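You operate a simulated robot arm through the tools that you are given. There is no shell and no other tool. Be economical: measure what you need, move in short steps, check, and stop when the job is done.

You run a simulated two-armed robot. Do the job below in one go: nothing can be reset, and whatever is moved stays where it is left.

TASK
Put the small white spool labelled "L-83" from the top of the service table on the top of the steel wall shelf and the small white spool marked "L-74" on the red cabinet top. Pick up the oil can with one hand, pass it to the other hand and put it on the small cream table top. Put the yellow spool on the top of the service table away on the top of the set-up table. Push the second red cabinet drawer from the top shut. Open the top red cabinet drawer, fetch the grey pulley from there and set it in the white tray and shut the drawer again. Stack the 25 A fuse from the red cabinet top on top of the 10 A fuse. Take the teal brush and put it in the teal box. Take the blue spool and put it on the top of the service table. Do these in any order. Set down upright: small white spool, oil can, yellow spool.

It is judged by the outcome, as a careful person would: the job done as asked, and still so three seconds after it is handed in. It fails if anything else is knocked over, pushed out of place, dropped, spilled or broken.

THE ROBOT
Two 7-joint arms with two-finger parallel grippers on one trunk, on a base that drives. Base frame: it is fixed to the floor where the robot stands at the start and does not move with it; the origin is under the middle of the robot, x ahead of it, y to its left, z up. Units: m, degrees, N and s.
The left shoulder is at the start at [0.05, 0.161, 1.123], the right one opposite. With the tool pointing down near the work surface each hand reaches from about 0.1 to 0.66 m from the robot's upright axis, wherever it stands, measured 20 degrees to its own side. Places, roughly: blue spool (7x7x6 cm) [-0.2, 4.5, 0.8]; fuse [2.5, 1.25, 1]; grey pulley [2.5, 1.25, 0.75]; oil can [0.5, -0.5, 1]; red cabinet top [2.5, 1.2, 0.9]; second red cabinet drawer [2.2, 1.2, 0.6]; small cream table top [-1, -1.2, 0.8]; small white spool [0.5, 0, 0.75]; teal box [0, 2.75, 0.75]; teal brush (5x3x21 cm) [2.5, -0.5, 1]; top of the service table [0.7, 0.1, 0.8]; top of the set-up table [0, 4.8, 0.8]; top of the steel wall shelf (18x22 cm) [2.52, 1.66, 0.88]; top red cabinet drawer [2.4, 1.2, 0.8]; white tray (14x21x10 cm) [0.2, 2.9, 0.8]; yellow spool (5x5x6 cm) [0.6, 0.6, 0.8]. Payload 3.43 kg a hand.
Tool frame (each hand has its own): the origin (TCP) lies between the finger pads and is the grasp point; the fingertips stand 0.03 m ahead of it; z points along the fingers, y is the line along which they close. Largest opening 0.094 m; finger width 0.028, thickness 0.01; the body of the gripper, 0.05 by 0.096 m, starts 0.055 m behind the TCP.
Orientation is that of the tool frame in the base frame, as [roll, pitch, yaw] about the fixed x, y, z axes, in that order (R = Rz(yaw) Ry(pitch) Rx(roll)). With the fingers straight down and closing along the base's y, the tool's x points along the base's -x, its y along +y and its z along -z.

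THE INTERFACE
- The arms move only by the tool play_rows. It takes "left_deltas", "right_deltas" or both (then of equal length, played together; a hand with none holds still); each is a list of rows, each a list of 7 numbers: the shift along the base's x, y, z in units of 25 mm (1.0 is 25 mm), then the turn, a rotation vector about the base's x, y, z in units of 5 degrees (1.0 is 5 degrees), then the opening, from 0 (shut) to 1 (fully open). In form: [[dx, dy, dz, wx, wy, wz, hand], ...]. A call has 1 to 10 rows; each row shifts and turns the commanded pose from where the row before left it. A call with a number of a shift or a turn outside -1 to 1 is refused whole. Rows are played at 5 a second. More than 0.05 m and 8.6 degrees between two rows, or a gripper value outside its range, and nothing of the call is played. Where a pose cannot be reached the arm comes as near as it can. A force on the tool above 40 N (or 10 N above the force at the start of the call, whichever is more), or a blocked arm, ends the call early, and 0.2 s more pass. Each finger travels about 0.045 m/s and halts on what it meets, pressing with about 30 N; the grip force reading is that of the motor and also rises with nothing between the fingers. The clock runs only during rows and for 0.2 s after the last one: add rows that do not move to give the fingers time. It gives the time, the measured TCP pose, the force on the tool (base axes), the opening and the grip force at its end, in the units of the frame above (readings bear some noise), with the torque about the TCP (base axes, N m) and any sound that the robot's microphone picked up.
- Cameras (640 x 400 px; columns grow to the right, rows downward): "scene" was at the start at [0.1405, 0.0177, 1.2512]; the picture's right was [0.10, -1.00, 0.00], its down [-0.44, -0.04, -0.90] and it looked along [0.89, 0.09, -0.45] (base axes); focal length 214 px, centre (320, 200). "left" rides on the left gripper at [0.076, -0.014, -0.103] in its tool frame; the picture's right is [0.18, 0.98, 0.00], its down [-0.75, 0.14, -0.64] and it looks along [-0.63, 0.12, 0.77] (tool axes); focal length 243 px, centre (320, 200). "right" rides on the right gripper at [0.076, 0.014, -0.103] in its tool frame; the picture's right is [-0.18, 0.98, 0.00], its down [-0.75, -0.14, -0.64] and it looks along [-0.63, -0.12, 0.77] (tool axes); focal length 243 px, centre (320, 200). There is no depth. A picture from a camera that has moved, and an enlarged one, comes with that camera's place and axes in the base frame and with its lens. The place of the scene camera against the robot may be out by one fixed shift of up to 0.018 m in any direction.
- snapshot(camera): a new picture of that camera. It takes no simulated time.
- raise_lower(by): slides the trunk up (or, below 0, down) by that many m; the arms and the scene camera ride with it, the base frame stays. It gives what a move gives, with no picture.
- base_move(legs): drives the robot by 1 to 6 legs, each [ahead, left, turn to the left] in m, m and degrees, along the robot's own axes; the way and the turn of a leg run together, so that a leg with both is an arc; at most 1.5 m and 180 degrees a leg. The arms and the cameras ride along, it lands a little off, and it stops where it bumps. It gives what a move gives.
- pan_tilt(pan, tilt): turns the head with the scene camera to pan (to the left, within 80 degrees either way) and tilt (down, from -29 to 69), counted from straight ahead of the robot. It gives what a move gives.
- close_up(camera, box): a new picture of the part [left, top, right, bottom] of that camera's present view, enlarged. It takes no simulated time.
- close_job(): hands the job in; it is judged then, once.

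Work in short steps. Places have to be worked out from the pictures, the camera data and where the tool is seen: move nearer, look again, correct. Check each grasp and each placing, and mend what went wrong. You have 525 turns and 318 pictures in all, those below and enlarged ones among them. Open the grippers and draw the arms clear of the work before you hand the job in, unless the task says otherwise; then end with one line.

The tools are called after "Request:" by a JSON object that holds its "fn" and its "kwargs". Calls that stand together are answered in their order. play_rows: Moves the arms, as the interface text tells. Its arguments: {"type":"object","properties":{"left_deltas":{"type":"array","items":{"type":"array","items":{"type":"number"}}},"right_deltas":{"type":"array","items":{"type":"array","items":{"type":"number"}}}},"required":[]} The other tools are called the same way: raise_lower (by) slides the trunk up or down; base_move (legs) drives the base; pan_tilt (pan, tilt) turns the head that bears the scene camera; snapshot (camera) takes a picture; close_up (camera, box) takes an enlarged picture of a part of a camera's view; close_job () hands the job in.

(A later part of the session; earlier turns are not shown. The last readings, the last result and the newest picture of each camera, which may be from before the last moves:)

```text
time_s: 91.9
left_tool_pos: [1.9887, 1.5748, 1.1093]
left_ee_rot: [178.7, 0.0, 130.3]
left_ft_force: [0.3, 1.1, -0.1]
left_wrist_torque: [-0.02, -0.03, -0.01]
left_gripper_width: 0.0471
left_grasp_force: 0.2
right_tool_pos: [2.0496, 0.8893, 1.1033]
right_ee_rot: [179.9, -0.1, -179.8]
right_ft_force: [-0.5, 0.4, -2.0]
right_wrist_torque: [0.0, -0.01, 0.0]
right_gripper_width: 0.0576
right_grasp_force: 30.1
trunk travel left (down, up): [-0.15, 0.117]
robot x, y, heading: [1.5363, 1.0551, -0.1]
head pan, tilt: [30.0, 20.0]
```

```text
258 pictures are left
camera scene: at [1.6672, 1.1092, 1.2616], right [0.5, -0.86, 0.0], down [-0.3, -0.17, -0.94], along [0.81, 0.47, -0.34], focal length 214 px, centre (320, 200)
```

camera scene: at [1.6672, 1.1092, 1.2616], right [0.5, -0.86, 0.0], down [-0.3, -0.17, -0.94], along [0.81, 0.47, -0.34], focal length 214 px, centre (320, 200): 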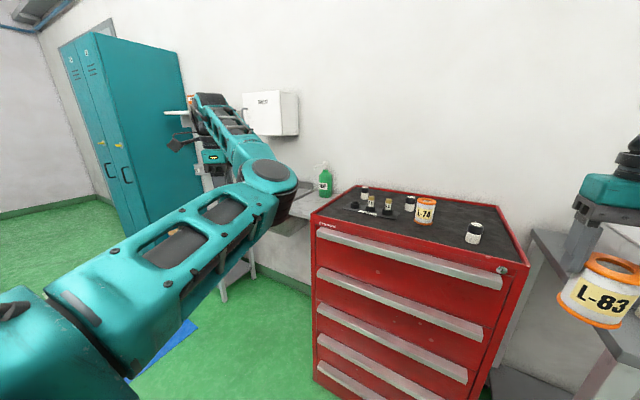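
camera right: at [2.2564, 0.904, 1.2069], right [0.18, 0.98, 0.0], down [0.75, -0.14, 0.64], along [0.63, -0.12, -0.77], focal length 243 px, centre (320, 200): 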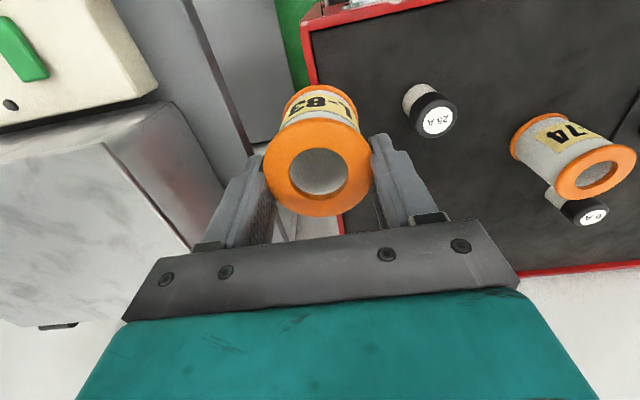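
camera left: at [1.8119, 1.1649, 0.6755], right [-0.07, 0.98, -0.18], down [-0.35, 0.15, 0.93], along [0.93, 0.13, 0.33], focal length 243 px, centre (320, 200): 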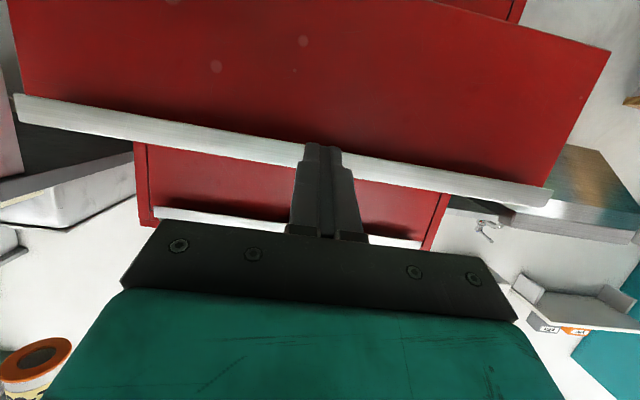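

Request:
{"fn": "play_rows", "kwargs": {"left_deltas": [[-1, 0, -0.5, 0, 0, 1, 0.5], [-1, 0, -0.5, 0, 0, 1, 0.5], [-1, 0, -0.5, 0, 0, 1, 0.5], [-1, 0, -0.5, 0, 0, 1, 0.5], [-1, 0, -0.5, 0, 0, 1, 0.5], [-1, 0, 0, 0, 0, 1, 0.5], [0, 0, 0, 0, 0, 1, 0.5], [0, 0, 0, 0, 0, 1, 0.5], [0, 0, 0, 0, 0, 1, 0.5], [0, 0, 0, 0, 0, 1, 0.5]]}}

Request:
{"fn": "pan_tilt", "kwargs": {"pan": 50, "tilt": 30}}

Request:
{"fn": "snapshot", "kwargs": {"camera": "scene"}}

```text
time_s: 94.1
left_tool_pos: [1.8421, 1.5753, 1.0469]
left_ee_rot: [178.7, 0.1, -179.8]
left_ft_force: [-0.2, 0.2, 0.3]
left_wrist_torque: [0.02, 0.0, -0.01]
left_gripper_width: 0.047
left_grasp_force: 0.0
right_tool_pos: [2.0484, 0.8902, 1.1036]
right_ee_rot: [179.9, -0.1, -179.8]
right_ft_force: [-0.3, -0.5, -1.9]
right_wrist_torque: [-0.01, -0.03, 0.02]
right_gripper_width: 0.0577
right_grasp_force: 30.1
trunk travel left (down, up): [-0.15, 0.117]
robot x, y, heading: [1.5366, 1.0517, 0.2]
head pan, tilt: [30.0, 20.0]
```

```text
time_s: 94.9
left_tool_pos: [1.8405, 1.5747, 1.0469]
left_ee_rot: [178.8, 0.2, -179.9]
left_ft_force: [0.0, -0.2, -0.3]
left_wrist_torque: [0.0, -0.01, -0.01]
left_gripper_width: 0.0466
left_grasp_force: 0.1
right_tool_pos: [2.0509, 0.89, 1.1032]
right_ee_rot: [179.9, -0.1, -179.8]
right_ft_force: [-0.3, 0.5, -1.4]
right_wrist_torque: [-0.01, -0.02, 0.02]
right_gripper_width: 0.0577
right_grasp_force: 30.3
trunk travel left (down, up): [-0.15, 0.117]
robot x, y, heading: [1.5409, 1.053, 0.5]
head pan, tilt: [50.0, 30.0]
```

```text
257 pictures are left
camera scene: at [1.6446, 1.1316, 1.2456], right [0.77, -0.64, 0.0], down [-0.32, -0.38, -0.87], along [0.55, 0.67, -0.5], focal length 214 px, centre (320, 200)
```

scene: 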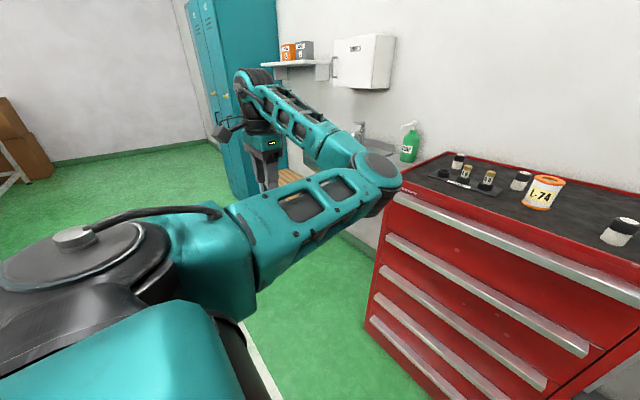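

I try raising the hand above shoulder height so the elbow hangs below.

Request:
{"fn": "play_rows", "kwargs": {"left_deltas": [[0, 0, 1, 0, 0, 0, 0.5], [0, 0, 1, 0, 0, 0, 0.5], [0, 0, 1, 0, 0, 0, 0.5], [0, 0, 1, 0, 0, 0, 0.5], [0, 0, 1, 0, 0, 0, 0.5], [0, 0, 1, 0, 0, 0, 0.5], [0, 0, 1, 0, 0, 0, 0.5], [0, 0, 1, 0, 0, 0, 0.5], [0, 0, 1, 0, 0, 0, 0.5], [0, 0, 1, 0, 0, 0, 0.5]]}}

Request:
{"fn": "play_rows", "kwargs": {"left_deltas": [[0, -1, 0.5, 0, 0, 0, 0.5], [0, -1, 0.5, 0, 0, 0, 0.5], [0, -1, 0.5, 0, 0, 0, 0.5], [0, -1, 0.5, 0, 0, 0, 0.5], [0, -1, 0, 0, 0, 0, 0.5], [0, -1, 0, 0, 0, 0, 0.5], [0, -1, 0, 0, 0, 0, 0.5], [0, -1, 0, 0, 0, 0, 0.5], [0, -1, 0, 0, 0, 0, 0.5], [0, -1, 0, 0, 0, 0, 0.5]]}}

Request:
{"fn": "snapshot", "kwargs": {"camera": "scene"}}

```text
time_s: 97.1
left_tool_pos: [1.8402, 1.5749, 1.2982]
left_ee_rot: [178.7, 0.1, -179.7]
left_ft_force: [0.0, -0.5, 1.0]
left_wrist_torque: [0.01, 0.01, 0.0]
left_gripper_width: 0.0471
left_grasp_force: 0.1
right_tool_pos: [2.0488, 0.8897, 1.1035]
right_ee_rot: [179.9, 0.0, -179.9]
right_ft_force: [0.4, 0.8, -1.4]
right_wrist_torque: [0.0, -0.02, 0.01]
right_gripper_width: 0.0576
right_grasp_force: 30.1
trunk travel left (down, up): [-0.15, 0.117]
robot x, y, heading: [1.5414, 1.0518, 0.0]
head pan, tilt: [50.0, 30.0]
```

```text
time_s: 99.3
left_tool_pos: [1.8552, 1.3345, 1.352]
left_ee_rot: [179.0, -0.4, -179.7]
left_ft_force: [0.5, 0.4, -0.1]
left_wrist_torque: [0.01, -0.02, -0.04]
left_gripper_width: 0.0468
left_grasp_force: 0.0
left hand out of reach, approached as far as the arm can: row 9, 10
right_tool_pos: [2.0493, 0.8903, 1.1033]
right_ee_rot: [179.9, -0.1, -179.8]
right_ft_force: [-1.1, -0.5, -1.2]
right_wrist_torque: [-0.04, 0.01, 0.0]
right_gripper_width: 0.0576
right_grasp_force: 30.1
trunk travel left (down, up): [-0.15, 0.117]
robot x, y, heading: [1.5369, 1.0496, 0.5]
head pan, tilt: [50.0, 30.0]
```

```text
256 pictures are left
camera scene: at [1.6408, 1.1363, 1.2851], right [0.81, -0.59, 0.0], down [-0.06, -0.08, -1.0], along [0.58, 0.81, -0.1], focal length 214 px, centre (320, 200)
```

scene: 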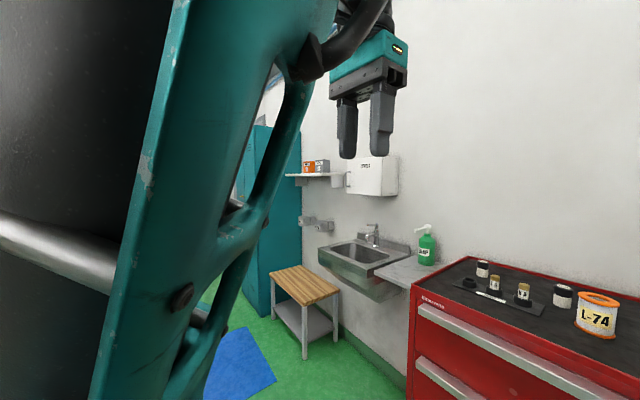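

The forearm touches the head here. Move the hand forward and left, away from the head.

Request:
{"fn": "play_rows", "kwargs": {"left_deltas": [[1, 0.5, 0, 0, 0, 0, 0.5], [1, 0.5, 0, 0, 0, 0, 0.5], [1, 0.5, 0, 0, 0, 0, 0.5], [1, 0.5, -0.5, 0, 0, 0, 0.5], [1, 0.5, -0.5, 0, 0, 0, 0.5], [1, 0, -0.5, 0, 0, 0, 0.5], [1, 0, -0.5, 0, 0, 0, 0.5], [1, 0, -0.5, 0, 0, 0, 0.5]]}}

Request:
{"fn": "pan_tilt", "kwargs": {"pan": 30, "tilt": 25}}

Request:
{"fn": "snapshot", "kwargs": {"camera": "scene"}}

```text
time_s: 101.1
left_tool_pos: [2.0512, 1.3922, 1.2875]
left_ee_rot: [178.7, 0.2, -179.7]
left_ft_force: [-0.1, 0.3, -0.3]
left_wrist_torque: [-0.05, -0.03, -0.01]
left_gripper_width: 0.0473
left_grasp_force: 0.1
right_tool_pos: [2.0502, 0.8913, 1.1035]
right_ee_rot: [180.0, 0.0, -179.8]
right_ft_force: [0.2, 0.6, -1.3]
right_wrist_torque: [0.0, -0.01, 0.01]
right_gripper_width: 0.0574
right_grasp_force: 30.1
trunk travel left (down, up): [-0.15, 0.117]
robot x, y, heading: [1.5392, 1.0524, 0.3]
head pan, tilt: [50.0, 30.0]
```

```text
time_s: 102.0
left_tool_pos: [2.0489, 1.3919, 1.2885]
left_ee_rot: [178.7, 0.2, -179.8]
left_ft_force: [-0.1, 0.6, -0.1]
left_wrist_torque: [-0.02, 0.0, -0.01]
left_gripper_width: 0.0471
left_grasp_force: 0.1
right_tool_pos: [2.0505, 0.8906, 1.1025]
right_ee_rot: [180.0, -0.1, -179.8]
right_ft_force: [-0.3, -0.6, -2.1]
right_wrist_torque: [0.01, 0.01, -0.03]
right_gripper_width: 0.0574
right_grasp_force: 29.9
trunk travel left (down, up): [-0.15, 0.117]
robot x, y, heading: [1.536, 1.0512, 0.4]
head pan, tilt: [30.0, 25.0]
```

```text
255 pictures are left
camera scene: at [1.6663, 1.1086, 1.2535], right [0.5, -0.86, 0.0], down [-0.36, -0.21, -0.91], along [0.78, 0.46, -0.42], focal length 214 px, centre (320, 200)
```

scene: 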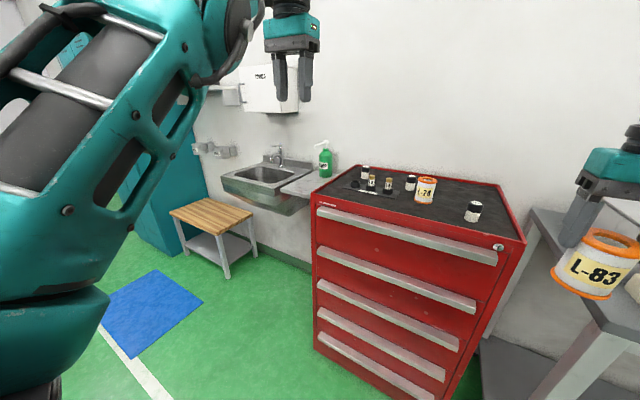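

The elbow hangs left again. Lower the hand and check.

Request:
{"fn": "play_rows", "kwargs": {"left_deltas": [[0, 0, -1, 0, 0, 0, 0.5], [0, 0, -1, 0, 0, 0, 0.5], [0, 0, -1, 0, 0, 0, 0.5], [0, 0, -1, 0, 0, 0, 0.5], [0, 0, -1, 0, 0, 0, 0.5], [0, 0, -1, 0, 0, 0, 0.5], [0, 0, -1, 0, 0, 0, 0.5]]}}

Request:
{"fn": "snapshot", "kwargs": {"camera": "scene"}}

```text
time_s: 103.6
left_tool_pos: [2.054, 1.396, 1.1169]
left_ee_rot: [178.7, 0.2, -179.7]
left_ft_force: [0.6, 0.8, -0.8]
left_wrist_torque: [0.02, -0.04, -0.01]
left_gripper_width: 0.0469
left_grasp_force: 0.0
right_tool_pos: [2.051, 0.8907, 1.1027]
right_ee_rot: [179.9, -0.1, -179.8]
right_ft_force: [-0.6, -0.1, -1.5]
right_wrist_torque: [-0.01, -0.03, 0.01]
right_gripper_width: 0.0573
right_grasp_force: 29.6
trunk travel left (down, up): [-0.15, 0.117]
robot x, y, heading: [1.5378, 1.056, 0.2]
head pan, tilt: [30.0, 25.0]
```

```text
254 pictures are left
camera scene: at [1.6666, 1.1086, 1.2535], right [0.5, -0.86, 0.0], down [-0.37, -0.21, -0.91], along [0.78, 0.46, -0.42], focal length 214 px, centre (320, 200)
```

scene: 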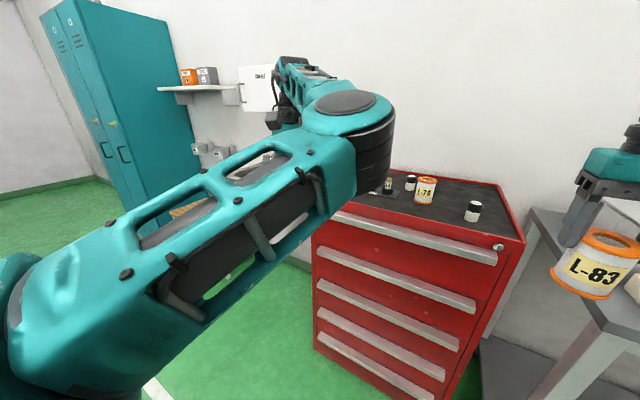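

It folds inward again on the way down. I raise again, shift the hand right (elbow should go further out), then lower there.

Request:
{"fn": "play_rows", "kwargs": {"left_deltas": [[0, 0, 1, 0, 0, 0, 0.5], [0, 0, 1, 0, 0, 0, 0.5], [0, 0, 1, 0, 0, 0, 0.5], [0, 0, 1, 0, 0, 0, 0.5], [0, 0, 1, 0, 0, 0, 0.5], [0, 0, 1, 0, 0, 0, 0.5], [0, 0, 1, 0, 0, 0, 0.5]]}}

Request:
{"fn": "play_rows", "kwargs": {"left_deltas": [[0.3, -1, 0, 0, 0, 0, 0.5], [0.3, -1, 0, 0, 0, 0, 0.5], [0.3, -1, 0, 0, 0, 0, 0.5], [0.3, -1, 0, 0, 0, 0, 0.5], [0, -1, 0, 0, 0, 0, 0.5], [0, -1, 0, 0, 0, 0, 0.5], [0, -1, 0, 0, 0, 0, 0.5], [0, -1, 0, 0, 0, 0, 0.5], [0, -1, 0, 0, 0, 0, 0.5]]}}

Request:
{"fn": "snapshot", "kwargs": {"camera": "scene"}}

```text
time_s: 105.2
left_tool_pos: [2.0535, 1.3966, 1.2757]
left_ee_rot: [178.6, 0.3, -179.7]
left_ft_force: [-1.2, 0.3, 0.4]
left_wrist_torque: [-0.01, -0.04, -0.01]
left_gripper_width: 0.0471
left_grasp_force: 0.1
left hand out of reach, approached as far as the arm can: row 7
right_tool_pos: [2.0499, 0.8898, 1.1024]
right_ee_rot: [179.8, -0.1, -179.9]
right_ft_force: [0.3, 0.3, -2.2]
right_wrist_torque: [0.01, -0.02, 0.04]
right_gripper_width: 0.0573
right_grasp_force: 30.2
trunk travel left (down, up): [-0.15, 0.117]
robot x, y, heading: [1.5401, 1.0541, 0.3]
head pan, tilt: [30.0, 25.0]
```

```text
time_s: 107.2
left_tool_pos: [2.0711, 1.1718, 1.2629]
left_ee_rot: [178.7, 0.3, -179.8]
left_ft_force: [-1.0, 0.1, 0.5]
left_wrist_torque: [0.0, 0.05, 0.02]
left_gripper_width: 0.0466
left_grasp_force: 0.1
left hand out of reach, approached as far as the arm can: row 3, 4, 7, 9
right_tool_pos: [2.0491, 0.8903, 1.1026]
right_ee_rot: [179.9, 0.0, -179.7]
right_ft_force: [0.5, 1.1, -1.2]
right_wrist_torque: [0.03, 0.0, 0.04]
right_gripper_width: 0.0574
right_grasp_force: 29.6
trunk travel left (down, up): [-0.15, 0.117]
robot x, y, heading: [1.539, 1.0516, 0.2]
head pan, tilt: [30.0, 25.0]
```

```text
253 pictures are left
camera scene: at [1.6663, 1.1082, 1.2536], right [0.5, -0.86, 0.0], down [-0.36, -0.21, -0.91], along [0.78, 0.46, -0.42], focal length 214 px, centre (320, 200)
```

scene: 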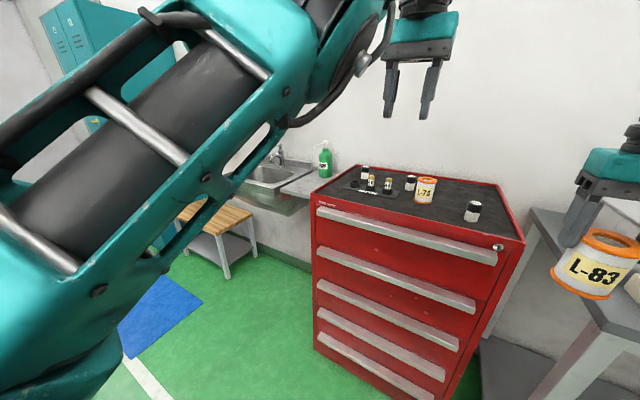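

Elbow is up/inward. Next trick: lower, then roll the hand so fingers point to the right, which forces the elbow outward, then unroll close in.

Request:
{"fn": "play_rows", "kwargs": {"left_deltas": [[0, 1, -0.5, 0, 0, 0, 0.5], [0, 1, -0.5, 0, 0, 0, 0.5], [0, 1, -0.5, 0, 0, 0, 0.5], [0, 1, -0.5, -1, 0, 0, 0.5], [0, 1, -0.5, -1, 0, 0, 0.5], [0, 1, -0.5, -1, 0, 0, 0.5], [0, 1, -0.5, -1, 0, 0, 0.5], [0, 1, 0, -1, 0, 0, 0.5], [0, 1, 0, -1, 0, 0, 0.5], [0, 0, 0, -1, 0, 0, 0.5]]}}

Request:
{"fn": "play_rows", "kwargs": {"left_deltas": [[-0.5, 0, 0, -1, 0, 0, 0.5], [-0.5, 0, 0, -1, 0, 0, 0.5], [-0.5, 0, 0, -1, 0, 0, 0.5], [-0.5, 0, 0, -1, 0, 0, 0.5], [-0.5, 0, 0, -1, 0, 0, 0.5], [-0.5, 0, 0, -1, 0, 0, 0.5], [-0.5, 0, 0, -1, 0, 0, 0.5], [0, 0, 0, -1, 0, 0, 0.5]]}}

Request:
{"fn": "snapshot", "kwargs": {"camera": "scene"}}

```text
time_s: 109.4
left_tool_pos: [2.0719, 1.3986, 1.1779]
left_ee_rot: [-146.2, 0.0, -179.7]
left_ft_force: [-0.6, 0.0, 0.4]
left_wrist_torque: [0.02, -0.01, 0.0]
left_gripper_width: 0.0468
left_grasp_force: 0.2
right_tool_pos: [2.0486, 0.8916, 1.1042]
right_ee_rot: [179.9, -0.1, -179.7]
right_ft_force: [0.4, 0.2, -1.7]
right_wrist_torque: [0.0, 0.0, 0.01]
right_gripper_width: 0.0571
right_grasp_force: 30.2
trunk travel left (down, up): [-0.15, 0.117]
robot x, y, heading: [1.5375, 1.0561, 0.3]
head pan, tilt: [30.0, 25.0]
```

```text
time_s: 111.2
left_tool_pos: [1.972, 1.3895, 1.1694]
left_ee_rot: [-106.4, 0.0, -179.3]
left_ft_force: [-0.1, -0.1, -0.7]
left_wrist_torque: [0.0, -0.01, 0.0]
left_gripper_width: 0.0472
left_grasp_force: 0.1
left hand out of reach, approached as far as the arm can: row 8
right_tool_pos: [2.0499, 0.8898, 1.1042]
right_ee_rot: [179.9, -0.1, -179.8]
right_ft_force: [-0.1, 0.2, -2.3]
right_wrist_torque: [0.01, 0.01, 0.01]
right_gripper_width: 0.0571
right_grasp_force: 30.2
trunk travel left (down, up): [-0.15, 0.117]
robot x, y, heading: [1.5358, 1.0561, 0.3]
head pan, tilt: [30.0, 25.0]
```

```text
252 pictures are left
camera scene: at [1.6663, 1.1084, 1.2536], right [0.5, -0.86, 0.0], down [-0.36, -0.21, -0.91], along [0.78, 0.46, -0.42], focal length 214 px, centre (320, 200)
```

scene: 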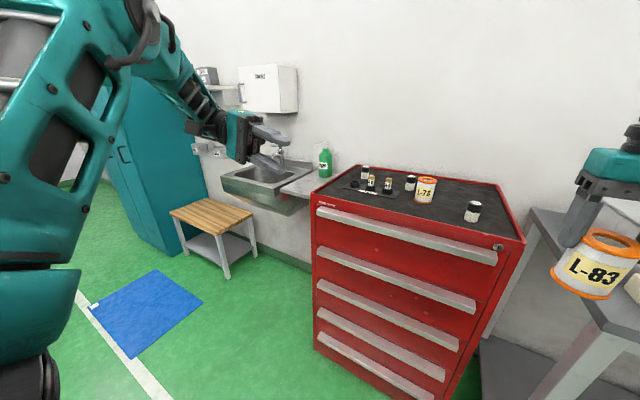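

Elbow is now up-left. Bring the hand inward, back and down, then unroll.

Request:
{"fn": "play_rows", "kwargs": {"left_deltas": [[-0.3, -0.7, -0.8, 0, 0, 0, 0.5], [-0.3, -0.7, -0.8, 0, 0, 0, 0.5], [-0.3, -0.7, -0.8, 0, 0, 0, 0.5], [-0.3, -0.7, -0.8, 0, 0, 0, 0.5], [-0.3, -0.7, -0.8, 0, 0, 0, 0.5], [-0.3, -0.7, -0.8, 0, 0, 0, 0.5], [-0.3, -0.7, -0.8, 0, 0, 0, 0.5], [-0.3, -0.7, -0.8, 0, 0, 0, 0.5]]}}

Request:
{"fn": "snapshot", "kwargs": {"camera": "scene"}}

```text
time_s: 113.0
left_tool_pos: [1.9127, 1.2506, 1.0083]
left_ee_rot: [-106.2, -0.2, -179.7]
left_ft_force: [1.2, -0.2, 0.3]
left_wrist_torque: [-0.01, 0.03, 0.0]
left_gripper_width: 0.0468
left_grasp_force: 0.1
right_tool_pos: [2.0508, 0.891, 1.103]
right_ee_rot: [179.9, -0.2, -179.8]
right_ft_force: [-0.1, -0.7, -1.5]
right_wrist_torque: [-0.03, -0.03, 0.03]
right_gripper_width: 0.0571
right_grasp_force: 30.1
trunk travel left (down, up): [-0.15, 0.117]
robot x, y, heading: [1.5367, 1.0516, 0.5]
head pan, tilt: [30.0, 25.0]
```

```text
251 pictures are left
camera scene: at [1.6664, 1.1084, 1.2535], right [0.5, -0.86, 0.0], down [-0.37, -0.21, -0.91], along [0.78, 0.46, -0.42], focal length 214 px, centre (320, 200)
```

scene: 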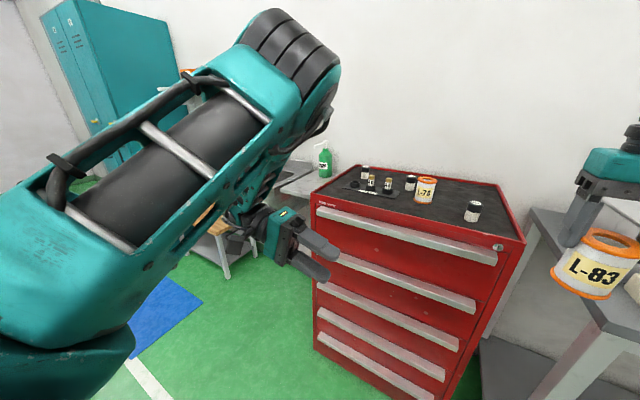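

Elbow is front-up. I move the right arm further right, then turn the left fingers to point right/back across the chest, a pose only an outward elbow can do.

Request:
{"fn": "play_rows", "kwargs": {"right_deltas": [[0, -1, 0, 0, 0, 0, 0.3], [0, -1, 0, 0, 0, 0, 0.3], [0, -1, 0, 0, 0, 0, 0.3], [0, -1, 0, 0, 0, 0, 0.3], [0, -1, 0, 0, 0, 0, 0.3], [0, -1, 0, 0, 0, 0, 0.3], [0, -1, 0, 0, 0, 0, 0.3]]}}

Request:
{"fn": "play_rows", "kwargs": {"left_deltas": [[0.2, -0.7, 0, 0, 0, -1, 0.5], [0.2, -0.7, 0, 0, 0, -1, 0.5], [0.2, -0.7, 0, 0, 0, -1, 0.5], [0.2, -0.7, 0, 0, 0, -1, 0.5], [0.2, -0.7, 0, 0, 0, -1, 0.5], [0.2, -0.7, 0, 0, 0, -1, 0.5], [0.2, -0.7, 0, 0, 0, -1, 0.5], [0.2, -0.7, 0, 0, 0, -1, 0.5], [0, 0, 0, 0, 0, -1, 0.5], [0, 0, 0, 0, 0, -1, 0.5]]}}

Request:
{"fn": "snapshot", "kwargs": {"camera": "scene"}}

```text
time_s: 114.6
left_tool_pos: [1.913, 1.2507, 1.0076]
left_ee_rot: [-106.2, -0.2, -179.8]
left_ft_force: [-0.8, 0.5, -0.4]
left_wrist_torque: [-0.01, 0.01, 0.01]
left_gripper_width: 0.0468
left_grasp_force: 0.1
right_tool_pos: [2.0485, 0.7149, 1.1037]
right_ee_rot: [179.9, -0.1, -179.8]
right_ft_force: [-0.3, 0.5, -1.5]
right_wrist_torque: [0.01, -0.01, -0.04]
right_gripper_width: 0.0571
right_grasp_force: 30.1
trunk travel left (down, up): [-0.15, 0.117]
robot x, y, heading: [1.5355, 1.052, 0.2]
head pan, tilt: [30.0, 25.0]
```

```text
time_s: 116.8
left_tool_pos: [1.9061, 1.1589, 0.8779]
left_ee_rot: [-106.7, -0.1, 130.1]
left_ft_force: [-0.6, 0.0, 0.2]
left_wrist_torque: [0.0, -0.01, 0.01]
left_gripper_width: 0.0468
left_grasp_force: 0.0
left hand out of reach, approached as far as the arm can: row 4, 5, 6, 7, 8, 9, 10
right_tool_pos: [2.0489, 0.7166, 1.1038]
right_ee_rot: [179.9, -0.2, -179.9]
right_ft_force: [-0.6, 0.1, -1.2]
right_wrist_torque: [0.01, -0.01, -0.03]
right_gripper_width: 0.0572
right_grasp_force: 30.1
trunk travel left (down, up): [-0.15, 0.117]
robot x, y, heading: [1.5378, 1.0498, 0.7]
head pan, tilt: [30.0, 25.0]
```

```text
250 pictures are left
camera scene: at [1.6664, 1.1085, 1.2535], right [0.5, -0.86, 0.0], down [-0.37, -0.21, -0.91], along [0.78, 0.46, -0.42], focal length 214 px, centre (320, 200)
```

scene: 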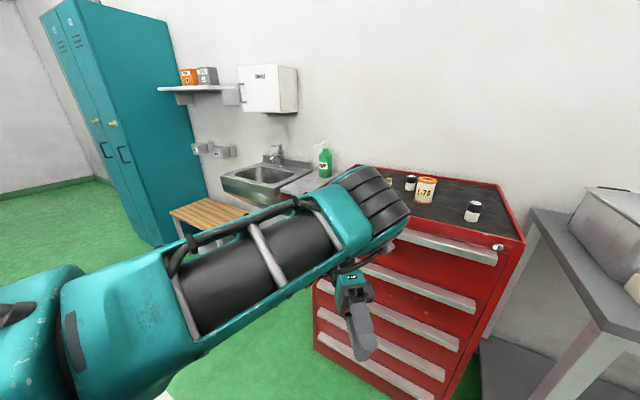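

That went the wrong way. Undo it: go back to the elbow-up pose and roll further there instead.

Request:
{"fn": "play_rows", "kwargs": {"left_deltas": [[0, 0.8, 0.8, 0, 0, 1, 0.5], [0, 0.8, 0.8, 0, 0, 1, 0.5], [0, 0.8, 0.8, 0, 0, 1, 0.5], [0, 0.8, 0.8, 0, 0, 1, 0.5], [0, 0.8, 0.8, 0, 0, 1, 0.5], [0, 0.8, 0.8, 0, 0, 1, 0.5], [0, 0.8, 0.8, 0, 0, 1, 0.5], [0, 0.8, 0.8, 0, 0, 1, 0.5], [0, 1, 0.8, 0, 0, 1, 0.5], [0, 1, 0.8, 0, 0, 1, 0.5]]}}

Request:
{"fn": "play_rows", "kwargs": {"left_deltas": [[0, 0.5, 0.5, -1, 0, 0, 0.5], [0, 0.5, 0.5, -1, 0, 0, 0.5], [0, 0.5, 0.5, -1, 0, 0, 0.5], [0, 0.5, 0.5, -1, 0, 0, 0.5], [0, 0, 0, -1, 0, 0, 0.5], [0, 0, 0, -1, 0, 0, 0.5], [0, 0, 0, -1, 0, 0, 0.5], [0, 0, 0, -1, 0, 0, 0.5], [0, 0, 0, -1, 0, 0, 0.5], [0, 0, 0, -1, 0, 0, 0.5]]}}

Request:
{"fn": "snapshot", "kwargs": {"camera": "scene"}}

```text
time_s: 119.0
left_tool_pos: [1.9042, 1.3667, 1.0785]
left_ee_rot: [-106.3, -0.2, -179.7]
left_ft_force: [0.0, 0.9, -1.2]
left_wrist_torque: [-0.03, 0.0, -0.03]
left_gripper_width: 0.0467
left_grasp_force: 0.1
left hand out of reach, approached as far as the arm can: row 1
right_tool_pos: [2.0487, 0.7166, 1.104]
right_ee_rot: [179.9, 0.0, -179.8]
right_ft_force: [0.1, -0.4, -2.2]
right_wrist_torque: [-0.03, 0.02, -0.03]
right_gripper_width: 0.0568
right_grasp_force: 29.7
trunk travel left (down, up): [-0.15, 0.117]
robot x, y, heading: [1.5366, 1.0541, 0.4]
head pan, tilt: [30.0, 25.0]
```

```text
time_s: 121.2
left_tool_pos: [1.8243, 1.4039, 1.0981]
left_ee_rot: [-56.3, -0.3, 180.0]
left_ft_force: [0.6, -0.8, 0.0]
left_wrist_torque: [0.02, 0.0, 0.0]
left_gripper_width: 0.047
left_grasp_force: 0.2
left hand out of reach, approached as far as the arm can: row 3, 4, 5, 6, 7, 8, 9
right_tool_pos: [2.049, 0.7146, 1.1034]
right_ee_rot: [179.8, -0.1, -179.9]
right_ft_force: [0.3, -0.6, -2.6]
right_wrist_torque: [0.01, -0.01, -0.01]
right_gripper_width: 0.0571
right_grasp_force: 29.8
trunk travel left (down, up): [-0.15, 0.117]
robot x, y, heading: [1.5388, 1.0514, 0.5]
head pan, tilt: [30.0, 25.0]
```

```text
249 pictures are left
camera scene: at [1.6668, 1.1071, 1.2536], right [0.5, -0.86, 0.0], down [-0.37, -0.21, -0.91], along [0.78, 0.46, -0.42], focal length 214 px, centre (320, 200)
```

scene: 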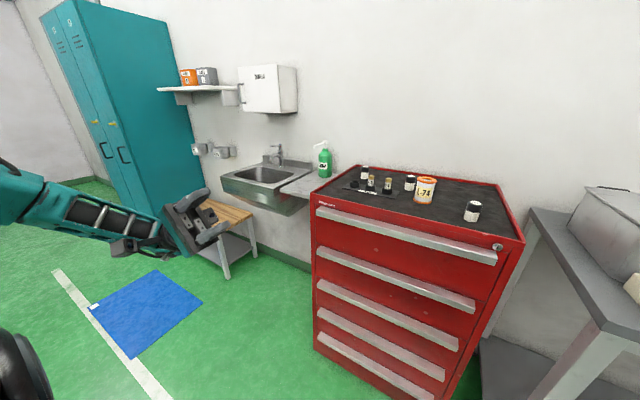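

The forearm now comes from the left. Unroll while bringing the hand inward, checking midway.

Request:
{"fn": "play_rows", "kwargs": {"left_deltas": [[0.3, -0.8, 0, 1, 0, 0, 0.5], [0.3, -0.8, 0, 1, 0, 0, 0.5], [0.3, -0.8, 0, 1, 0, 0, 0.5], [0.3, -0.8, 0, 1, 0, 0, 0.5], [0.3, -0.8, 0, 1, 0, 0, 0.5], [0.3, -0.8, 0, 1, 0, 0, 0.5], [0.3, -0.8, 0, 1, 0, 0, 0.5], [0, -0.5, 0, 1, 0, 0, 0.5], [0, 0, 0, 1, 0, 0, 0.5], [0, 0, 0, 1, 0, 0, 0.5]]}}

Request:
{"fn": "snapshot", "kwargs": {"camera": "scene"}}

```text
time_s: 123.4
left_tool_pos: [1.7701, 1.2566, 0.9789]
left_ee_rot: [-106.3, -0.3, -179.8]
left_ft_force: [0.0, 0.2, -0.4]
left_wrist_torque: [0.01, 0.02, -0.02]
left_gripper_width: 0.0472
left_grasp_force: 0.0
left hand out of reach, approached as far as the arm can: row 1, 2, 3, 4, 5, 6, 7, 8, 10
right_tool_pos: [2.0489, 0.7167, 1.1031]
right_ee_rot: [179.8, -0.1, -179.8]
right_ft_force: [0.1, -0.5, -1.7]
right_wrist_torque: [0.01, 0.0, 0.01]
right_gripper_width: 0.0569
right_grasp_force: 30.1
trunk travel left (down, up): [-0.15, 0.117]
robot x, y, heading: [1.5406, 1.0529, 0.4]
head pan, tilt: [30.0, 25.0]
```

```text
248 pictures are left
camera scene: at [1.6663, 1.1084, 1.2535], right [0.5, -0.86, 0.0], down [-0.36, -0.21, -0.91], along [0.78, 0.46, -0.42], focal length 214 px, centre (320, 200)
```

scene: 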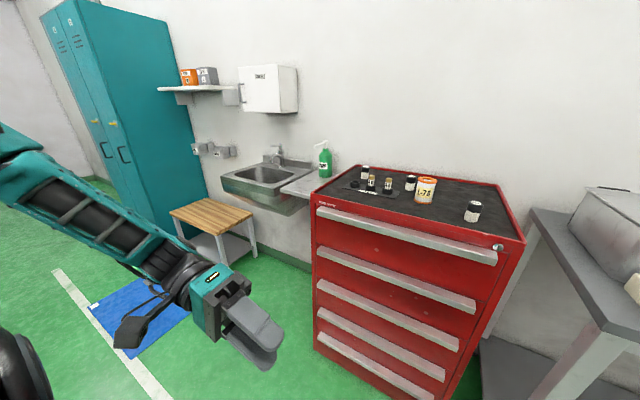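

Working. Keep unrolling to fingers-down while moving forward.

Request:
{"fn": "play_rows", "kwargs": {"left_deltas": [[0.5, 0, 0.3, 1, 0, 0, 0.5], [0.5, 0, 0.3, 1, 0, 0, 0.5], [0.5, 0, 0.3, 1, 0, 0, 0.5], [0.5, 0, 0.3, 1, 0, 0, 0.5], [0.5, 0, 0.3, 1, 0, 0, 0.5], [0.5, 0, 0.3, 1, 0, 0, 0.5], [0.5, 0, 0.3, 1, 0, 0, 0.5], [0.5, 0, 0.3, 1, 0, 0, 0.5], [0.5, 0, 0.3, 1, 0, 0, 0.5], [0.5, 0, 0.3, 1, 0, 0, 0.5]]}}

Request:
{"fn": "play_rows", "kwargs": {"left_deltas": [[0.5, 0, 0.3, 1, 0, 0, 0.5], [0.5, 0, 0.3, 1, 0, 0, 0.5], [0.5, 0, 0.3, 1, 0, 0, 0.5], [0.5, 0, 0.3, 1, 0, 0, 0.5], [0.5, 0, 0.3, 0.7, 0, 0, 0.5]]}}

Request:
{"fn": "snapshot", "kwargs": {"camera": "scene"}}

```text
time_s: 125.6
left_tool_pos: [1.874, 1.2807, 1.0288]
left_ee_rot: [-156.2, -0.1, -179.7]
left_ft_force: [0.6, -0.2, -0.5]
left_wrist_torque: [0.03, -0.01, 0.0]
left_gripper_width: 0.047
left_grasp_force: 0.0
left hand out of reach, approached as far as the arm can: row 1, 2, 3, 10
right_tool_pos: [2.0491, 0.7153, 1.1038]
right_ee_rot: [179.9, 0.0, -179.9]
right_ft_force: [0.1, 0.1, -1.9]
right_wrist_torque: [0.02, 0.03, 0.05]
right_gripper_width: 0.057
right_grasp_force: 30.0
trunk travel left (down, up): [-0.15, 0.117]
robot x, y, heading: [1.5344, 1.0517, 0.5]
head pan, tilt: [30.0, 25.0]
```

```text
time_s: 126.8
left_tool_pos: [1.9456, 1.3383, 1.0695]
left_ee_rot: [-179.7, 0.2, -179.8]
left_ft_force: [-0.9, 0.1, -0.4]
left_wrist_torque: [-0.01, 0.03, 0.01]
left_gripper_width: 0.0469
left_grasp_force: 0.1
left hand out of reach, approached as far as the arm can: row 1, 2, 3, 4, 5
right_tool_pos: [2.0489, 0.716, 1.1047]
right_ee_rot: [179.9, -0.1, -179.7]
right_ft_force: [0.7, 0.3, -1.3]
right_wrist_torque: [-0.01, 0.0, -0.02]
right_gripper_width: 0.0567
right_grasp_force: 30.1
trunk travel left (down, up): [-0.15, 0.117]
robot x, y, heading: [1.5348, 1.0544, 0.3]
head pan, tilt: [30.0, 25.0]
```

```text
247 pictures are left
camera scene: at [1.6665, 1.1085, 1.2535], right [0.5, -0.86, 0.0], down [-0.36, -0.21, -0.91], along [0.78, 0.46, -0.42], focal length 214 px, centre (320, 200)
```

scene: 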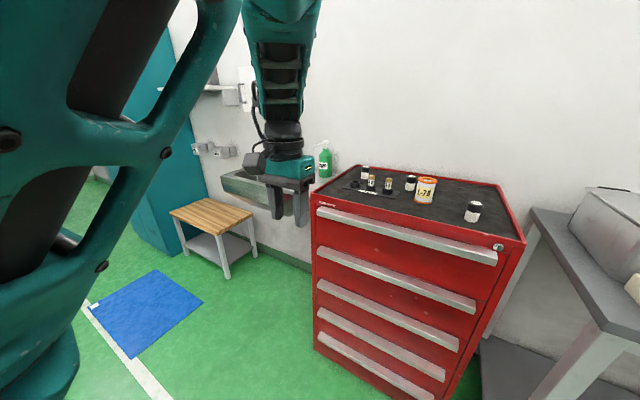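

Now elbow is up with the forearm vertical and the wrist straight; the limit is the forearm-roll. At this straight-wrist pose I yaw the tool by +90° to turn the forearm joint, then test moving right.

Request:
{"fn": "play_rows", "kwargs": {"left_deltas": [[0, 0, 0, 0, 0, 1, 0.5], [0, 0, 0, 0, 0, 1, 0.5], [0, 0, 0, 0, 0, 1, 0.5], [0, 0, 0, 0, 0, 1, 0.5], [0, 0, 0, 0, 0, 1, 0.5], [0, 0, 0, 0, 0, 1, 0.5], [0, 0, 0, 0, 0, 1, 0.5], [0, 0, 0, 0, 0, 1, 0.5], [0, 0, 0, 0, 0, 1, 0.5], [0, 0, 0, 0, 0, 1, 0.5]]}}

Request:
{"fn": "snapshot", "kwargs": {"camera": "scene"}}

```text
time_s: 129.0
left_tool_pos: [1.9478, 1.339, 1.0694]
left_ee_rot: [-179.7, 0.1, -129.7]
left_ft_force: [0.7, 1.1, 0.0]
left_wrist_torque: [0.0, 0.02, 0.03]
left_gripper_width: 0.0473
left_grasp_force: 0.0
right_tool_pos: [2.0487, 0.7164, 1.1039]
right_ee_rot: [179.9, 0.0, -179.8]
right_ft_force: [-0.9, -0.4, -1.8]
right_wrist_torque: [0.01, -0.04, 0.02]
right_gripper_width: 0.0567
right_grasp_force: 29.6
trunk travel left (down, up): [-0.15, 0.117]
robot x, y, heading: [1.5393, 1.0555, 0.3]
head pan, tilt: [30.0, 25.0]
```

```text
246 pictures are left
camera scene: at [1.6663, 1.1085, 1.2535], right [0.5, -0.86, 0.0], down [-0.37, -0.21, -0.91], along [0.78, 0.46, -0.42], focal length 214 px, centre (320, 200)
```

scene: 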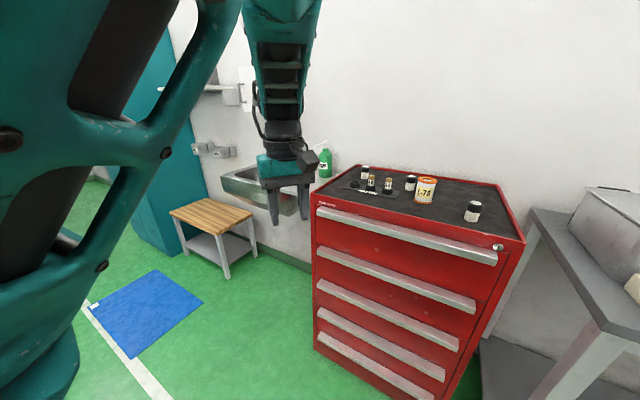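

Request:
{"fn": "play_rows", "kwargs": {"left_deltas": [[0, 0, 0, 0, 0, 1, 0.5], [0, 0, 0, 0, 0, 1, 0.5], [0, 0, 0, 0, 0, 1, 0.5], [0, 0, 0, 0, 0, 1, 0.5], [0, 0, 0, 0, 0, 1, 0.5], [0, 0, 0, 0, 0, 1, 0.5], [0, 0, 0, 0, 0, 1, 0.5], [0, 0, 0, 0, 0, 1, 0.5], [0, 0, 0, 0, 0, 1, 0.5], [0, 0, 0, 0, 0, 1, 0.5]]}}

Request:
{"fn": "play_rows", "kwargs": {"left_deltas": [[0, 0, 0, 0, 0, 1, 0.5], [0, 0, 0, 0, 0, 1, 0.5], [0, 0, 0, 0, 0, 1, 0.5], [0, 0, 0, 0, 0, 1, 0.5], [0, 0, 0, 0, 0, 1, 0.5], [0, 0, 0, 0, 0, 1, 0.5], [0, 0, 0, 0, 0, 1, 0.5], [0, 0, 0, 0, 0, 1, 0.5], [0, 0, 0, 0, 0, 1, 0.5], [0, 0, 0, 0, 0, 1, 0.5]]}}

Request:
{"fn": "snapshot", "kwargs": {"camera": "scene"}}

```text
time_s: 131.2
left_tool_pos: [1.9487, 1.3409, 1.0697]
left_ee_rot: [-179.8, 0.1, -79.6]
left_ft_force: [-0.2, -0.1, 0.4]
left_wrist_torque: [-0.03, 0.0, -0.03]
left_gripper_width: 0.0472
left_grasp_force: 0.1
right_tool_pos: [2.0486, 0.7164, 1.1024]
right_ee_rot: [179.9, -0.1, -179.8]
right_ft_force: [0.0, -0.3, -2.0]
right_wrist_torque: [-0.01, -0.01, 0.01]
right_gripper_width: 0.0567
right_grasp_force: 29.8
trunk travel left (down, up): [-0.15, 0.117]
robot x, y, heading: [1.536, 1.0553, 0.1]
head pan, tilt: [30.0, 25.0]
```

```text
time_s: 133.4
left_tool_pos: [1.9484, 1.3399, 1.07]
left_ee_rot: [-179.8, 0.1, -29.7]
left_ft_force: [0.3, 0.0, 0.7]
left_wrist_torque: [-0.06, 0.02, -0.01]
left_gripper_width: 0.0471
left_grasp_force: 0.1
right_tool_pos: [2.0477, 0.7161, 1.1029]
right_ee_rot: [179.9, -0.1, -179.8]
right_ft_force: [-0.1, -0.1, -0.6]
right_wrist_torque: [-0.01, 0.02, 0.03]
right_gripper_width: 0.0572
right_grasp_force: 29.8
trunk travel left (down, up): [-0.15, 0.117]
robot x, y, heading: [1.5359, 1.0519, 0.2]
head pan, tilt: [30.0, 25.0]
```

```text
245 pictures are left
camera scene: at [1.6663, 1.1085, 1.2535], right [0.5, -0.86, 0.0], down [-0.37, -0.21, -0.91], along [0.78, 0.46, -0.42], focal length 214 px, centre (320, 200)
```

scene: 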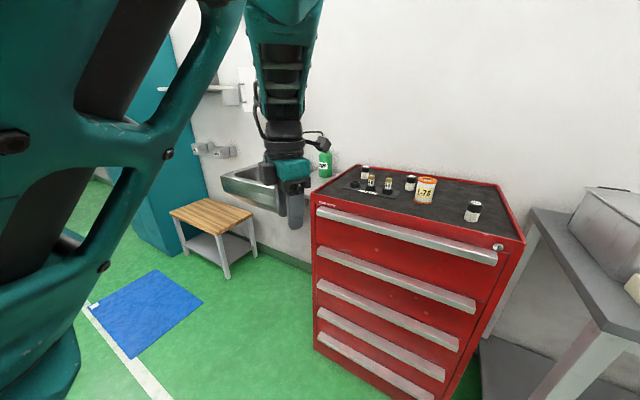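

Yaw is pure wrist. I see now: the forearm roll must turn 180°. I go back to the fingers-up-right pose (elbow out), then rotate about y (up→forward→down).

Request:
{"fn": "play_rows", "kwargs": {"left_deltas": [[-0.5, 0, -0.3, -1, 0, 0, 0.5], [-0.5, 0, -0.3, -1, 0, 0, 0.5], [-0.5, 0, -0.3, -1, 0, 0, 0.5], [-0.5, 0, -0.3, -1, 0, 0, 0.5], [-0.5, 0, -0.3, -1, 0, 0, 0.5], [-0.5, 0, -0.3, -1, 0, 0, 0.5], [-0.5, 0, -0.3, -1, 0, 0, 0.5], [0, 0, 0, -1, 0, 0, 0.5], [0, 0, 0, -1, 0, 0, 0.5], [0, 0, 0, -1, 0, 0, 0.5]]}}

Request:
{"fn": "play_rows", "kwargs": {"left_deltas": [[0, 0, 0, -1, 0, 0, 0.5], [0, 0, 0, -1, 0, 0, 0.5], [0, 0, 0, -1, 0, 0, 0.5], [0, 0, 0, -1, 0, 0, 0.5], [0, 0, 0, -1, 0, 0, 0.5], [0, 0.5, 0.5, -1, 0, 0, 0.5], [0, 0.5, 0.5, -1, 0, 0, 0.5], [0, 0.5, 0.5, -1, 0, 0, 0.5], [0, 0.5, 0, -1, 0, 0, 0.5], [0, 0.5, 0, -1, 0, 0, 0.5]]}}

Request:
{"fn": "snapshot", "kwargs": {"camera": "scene"}}

```text
time_s: 135.6
left_tool_pos: [1.8606, 1.3381, 1.0166]
left_ee_rot: [134.3, -22.3, -20.3]
left_ft_force: [-0.6, -0.4, 0.3]
left_wrist_torque: [0.0, 0.0, 0.03]
left_gripper_width: 0.047
left_grasp_force: 0.1
right_tool_pos: [2.0488, 0.7156, 1.1035]
right_ee_rot: [179.9, 0.0, -179.8]
right_ft_force: [0.9, -0.8, -0.9]
right_wrist_torque: [0.01, -0.01, 0.01]
right_gripper_width: 0.0569
right_grasp_force: 30.4
trunk travel left (down, up): [-0.15, 0.117]
robot x, y, heading: [1.5367, 1.0551, 0.3]
head pan, tilt: [30.0, 25.0]
```

```text
time_s: 137.8
left_tool_pos: [1.8438, 1.3992, 1.0602]
left_ee_rot: [79.0, -29.4, 5.7]
left_ft_force: [0.4, -0.2, 1.2]
left_wrist_torque: [0.01, -0.03, -0.04]
left_gripper_width: 0.0471
left_grasp_force: 0.0
left hand out of reach, approached as far as the arm can: row 10
right_tool_pos: [2.0481, 0.7175, 1.1023]
right_ee_rot: [180.0, -0.1, -179.9]
right_ft_force: [-0.6, -0.4, -0.9]
right_wrist_torque: [0.01, 0.0, 0.01]
right_gripper_width: 0.0567
right_grasp_force: 30.5
trunk travel left (down, up): [-0.15, 0.117]
robot x, y, heading: [1.5395, 1.0522, 0.6]
head pan, tilt: [30.0, 25.0]
```

```text
244 pictures are left
camera scene: at [1.6658, 1.1088, 1.2536], right [0.5, -0.86, 0.0], down [-0.36, -0.21, -0.91], along [0.78, 0.46, -0.42], focal length 214 px, centre (320, 200)
```

scene: 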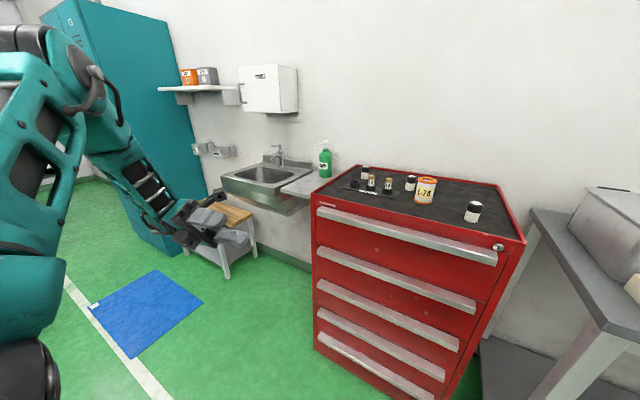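

Request:
{"fn": "play_rows", "kwargs": {"left_deltas": [[0, 0, 0.3, -1, 0, 0, 0.5], [0, 0, 0.3, -1, 0, 0, 0.5], [0, 0, 0.3, -1, 0, 0, 0.5], [0, 0, 0, -1, 0, 0, 0.5], [0, 0, 0, -1, 0, 0, 0.5], [0, 0, 0, -1, 0, 0, 0.5], [0, 0, 0, -1, 0, 0, 0.5], [0, 0, 0, -1, 0, 0, 0.5]]}}

Request:
{"fn": "play_rows", "kwargs": {"left_deltas": [[0, 0, 0, 0, 1, 0, 0.5], [0, 0, 0, 0, 1, 0, 0.5], [0, 0, 0, 0, 1, 0, 0.5], [0, 0, 0, 0, 1, 0, 0.5], [0, 0, 0, 0, 1, 0, 0.5], [0, 0, 0, 0, 1, 0, 0.5], [0, 0, 0, 0, 1, 0, 0.5], [0, 0, 0, 0, 1, 0, 0.5], [0, 0, 0, 0, 1, 0, 0.5], [0, 0, 0, 0, 1, 0, 0.5]]}}

Request:
{"fn": "snapshot", "kwargs": {"camera": "scene"}}

```text
time_s: 139.6
left_tool_pos: [1.8098, 1.4024, 1.0902]
left_ee_rot: [36.3, -18.7, 23.6]
left_ft_force: [-1.1, -1.5, 0.4]
left_wrist_torque: [0.02, 0.02, 0.01]
left_gripper_width: 0.0472
left_grasp_force: 0.0
left hand out of reach, approached as far as the arm can: row 1, 2, 4, 5, 6, 7
right_tool_pos: [2.0485, 0.7156, 1.1026]
right_ee_rot: [179.8, 0.0, -179.8]
right_ft_force: [-0.8, 0.7, -2.0]
right_wrist_torque: [-0.01, 0.01, 0.02]
right_gripper_width: 0.0569
right_grasp_force: 30.0
trunk travel left (down, up): [-0.15, 0.117]
robot x, y, heading: [1.5376, 1.0526, 0.4]
head pan, tilt: [30.0, 25.0]
```

```text
time_s: 141.8
left_tool_pos: [1.8153, 1.4016, 1.0875]
left_ee_rot: [56.5, 27.4, 25.3]
left_ft_force: [0.2, 0.0, -0.7]
left_wrist_torque: [-0.03, -0.01, 0.01]
left_gripper_width: 0.0472
left_grasp_force: 0.0
right_tool_pos: [2.0494, 0.7162, 1.1037]
right_ee_rot: [179.9, -0.1, -179.8]
right_ft_force: [0.1, 0.2, -1.5]
right_wrist_torque: [-0.02, 0.0, 0.02]
right_gripper_width: 0.0569
right_grasp_force: 30.3
trunk travel left (down, up): [-0.15, 0.117]
robot x, y, heading: [1.5371, 1.0522, 0.4]
head pan, tilt: [30.0, 25.0]
```

```text
243 pictures are left
camera scene: at [1.6663, 1.1083, 1.2535], right [0.5, -0.86, 0.0], down [-0.37, -0.21, -0.91], along [0.78, 0.46, -0.42], focal length 214 px, centre (320, 200)
```

scene: 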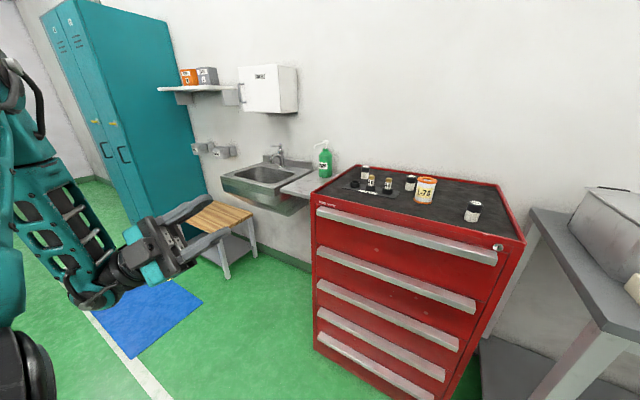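

Fingers now forward-right. Continue the rotation about y toward down.

Request:
{"fn": "play_rows", "kwargs": {"left_deltas": [[0, 0, 0, 0, 1, 0, 0.5], [0, 0, 0, 0, 1, 0, 0.5], [0, 0, 0, 0, 1, 0, 0.5], [0, 0, 0, 0, 1, 0, 0.5], [0, 0, 0, 0, 1, 0, 0.5], [0, 0, 0, 0, 1, 0, 0.5], [0, 0, 0, 0, 1, 0, 0.5], [0, 0, 0, 0, 1, 0, 0.5], [0, 0, 0, 0, 1, 0, 0.5], [0, 0, 0, 0, 1, 0, 0.5]]}}

Request:
{"fn": "play_rows", "kwargs": {"left_deltas": [[0, 0, 0, 0, 1, 0, 0.5], [0, 0, 0, 0, 1, 0, 0.5], [0, 0, 0, 0, 1, 0, 0.5], [0, 0, 0, 0, 1, 0, 0.5], [0, 0, 0, 0, 1, 0, 0.5], [0, 0, 0, 0, 1, 0, 0.5]]}}

Request:
{"fn": "snapshot", "kwargs": {"camera": "scene"}}

```text
time_s: 144.0
left_tool_pos: [1.812, 1.4022, 1.0887]
left_ee_rot: [108.8, 65.6, 66.7]
left_ft_force: [0.5, -0.6, -0.1]
left_wrist_torque: [-0.01, 0.0, 0.0]
left_gripper_width: 0.0469
left_grasp_force: 0.1
right_tool_pos: [2.0483, 0.7155, 1.1031]
right_ee_rot: [180.0, -0.1, -179.7]
right_ft_force: [-0.4, -0.6, -1.8]
right_wrist_torque: [-0.03, 0.01, 0.0]
right_gripper_width: 0.0567
right_grasp_force: 29.8
trunk travel left (down, up): [-0.15, 0.117]
robot x, y, heading: [1.5347, 1.0537, -0.0]
head pan, tilt: [30.0, 25.0]
```

```text
time_s: 145.4
left_tool_pos: [1.7656, 1.3889, 1.044]
left_ee_rot: [177.5, 60.7, 129.4]
left_ft_force: [0.6, -0.2, -0.1]
left_wrist_torque: [0.05, 0.03, -0.02]
left_gripper_width: 0.0468
left_grasp_force: 0.0
left hand out of reach, approached as far as the arm can: row 2, 3, 4, 5, 6
right_tool_pos: [2.0488, 0.7164, 1.1027]
right_ee_rot: [179.8, -0.1, -179.7]
right_ft_force: [-0.9, -0.9, -1.7]
right_wrist_torque: [0.04, -0.01, 0.02]
right_gripper_width: 0.0567
right_grasp_force: 29.8
trunk travel left (down, up): [-0.15, 0.117]
robot x, y, heading: [1.5393, 1.0526, 0.5]
head pan, tilt: [30.0, 25.0]
```

```text
242 pictures are left
camera scene: at [1.6665, 1.1084, 1.2535], right [0.5, -0.86, 0.0], down [-0.37, -0.21, -0.91], along [0.78, 0.46, -0.42], focal length 214 px, centre (320, 200)
```

scene: 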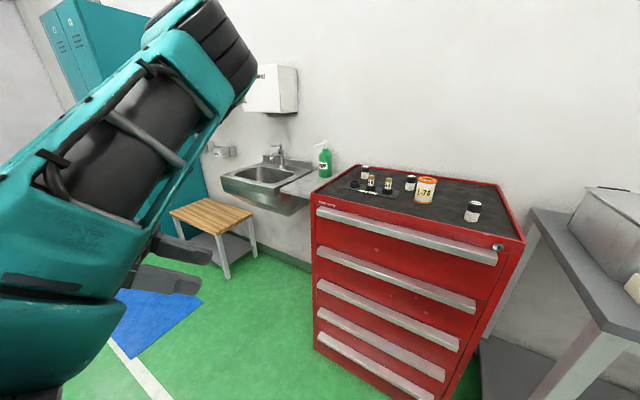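

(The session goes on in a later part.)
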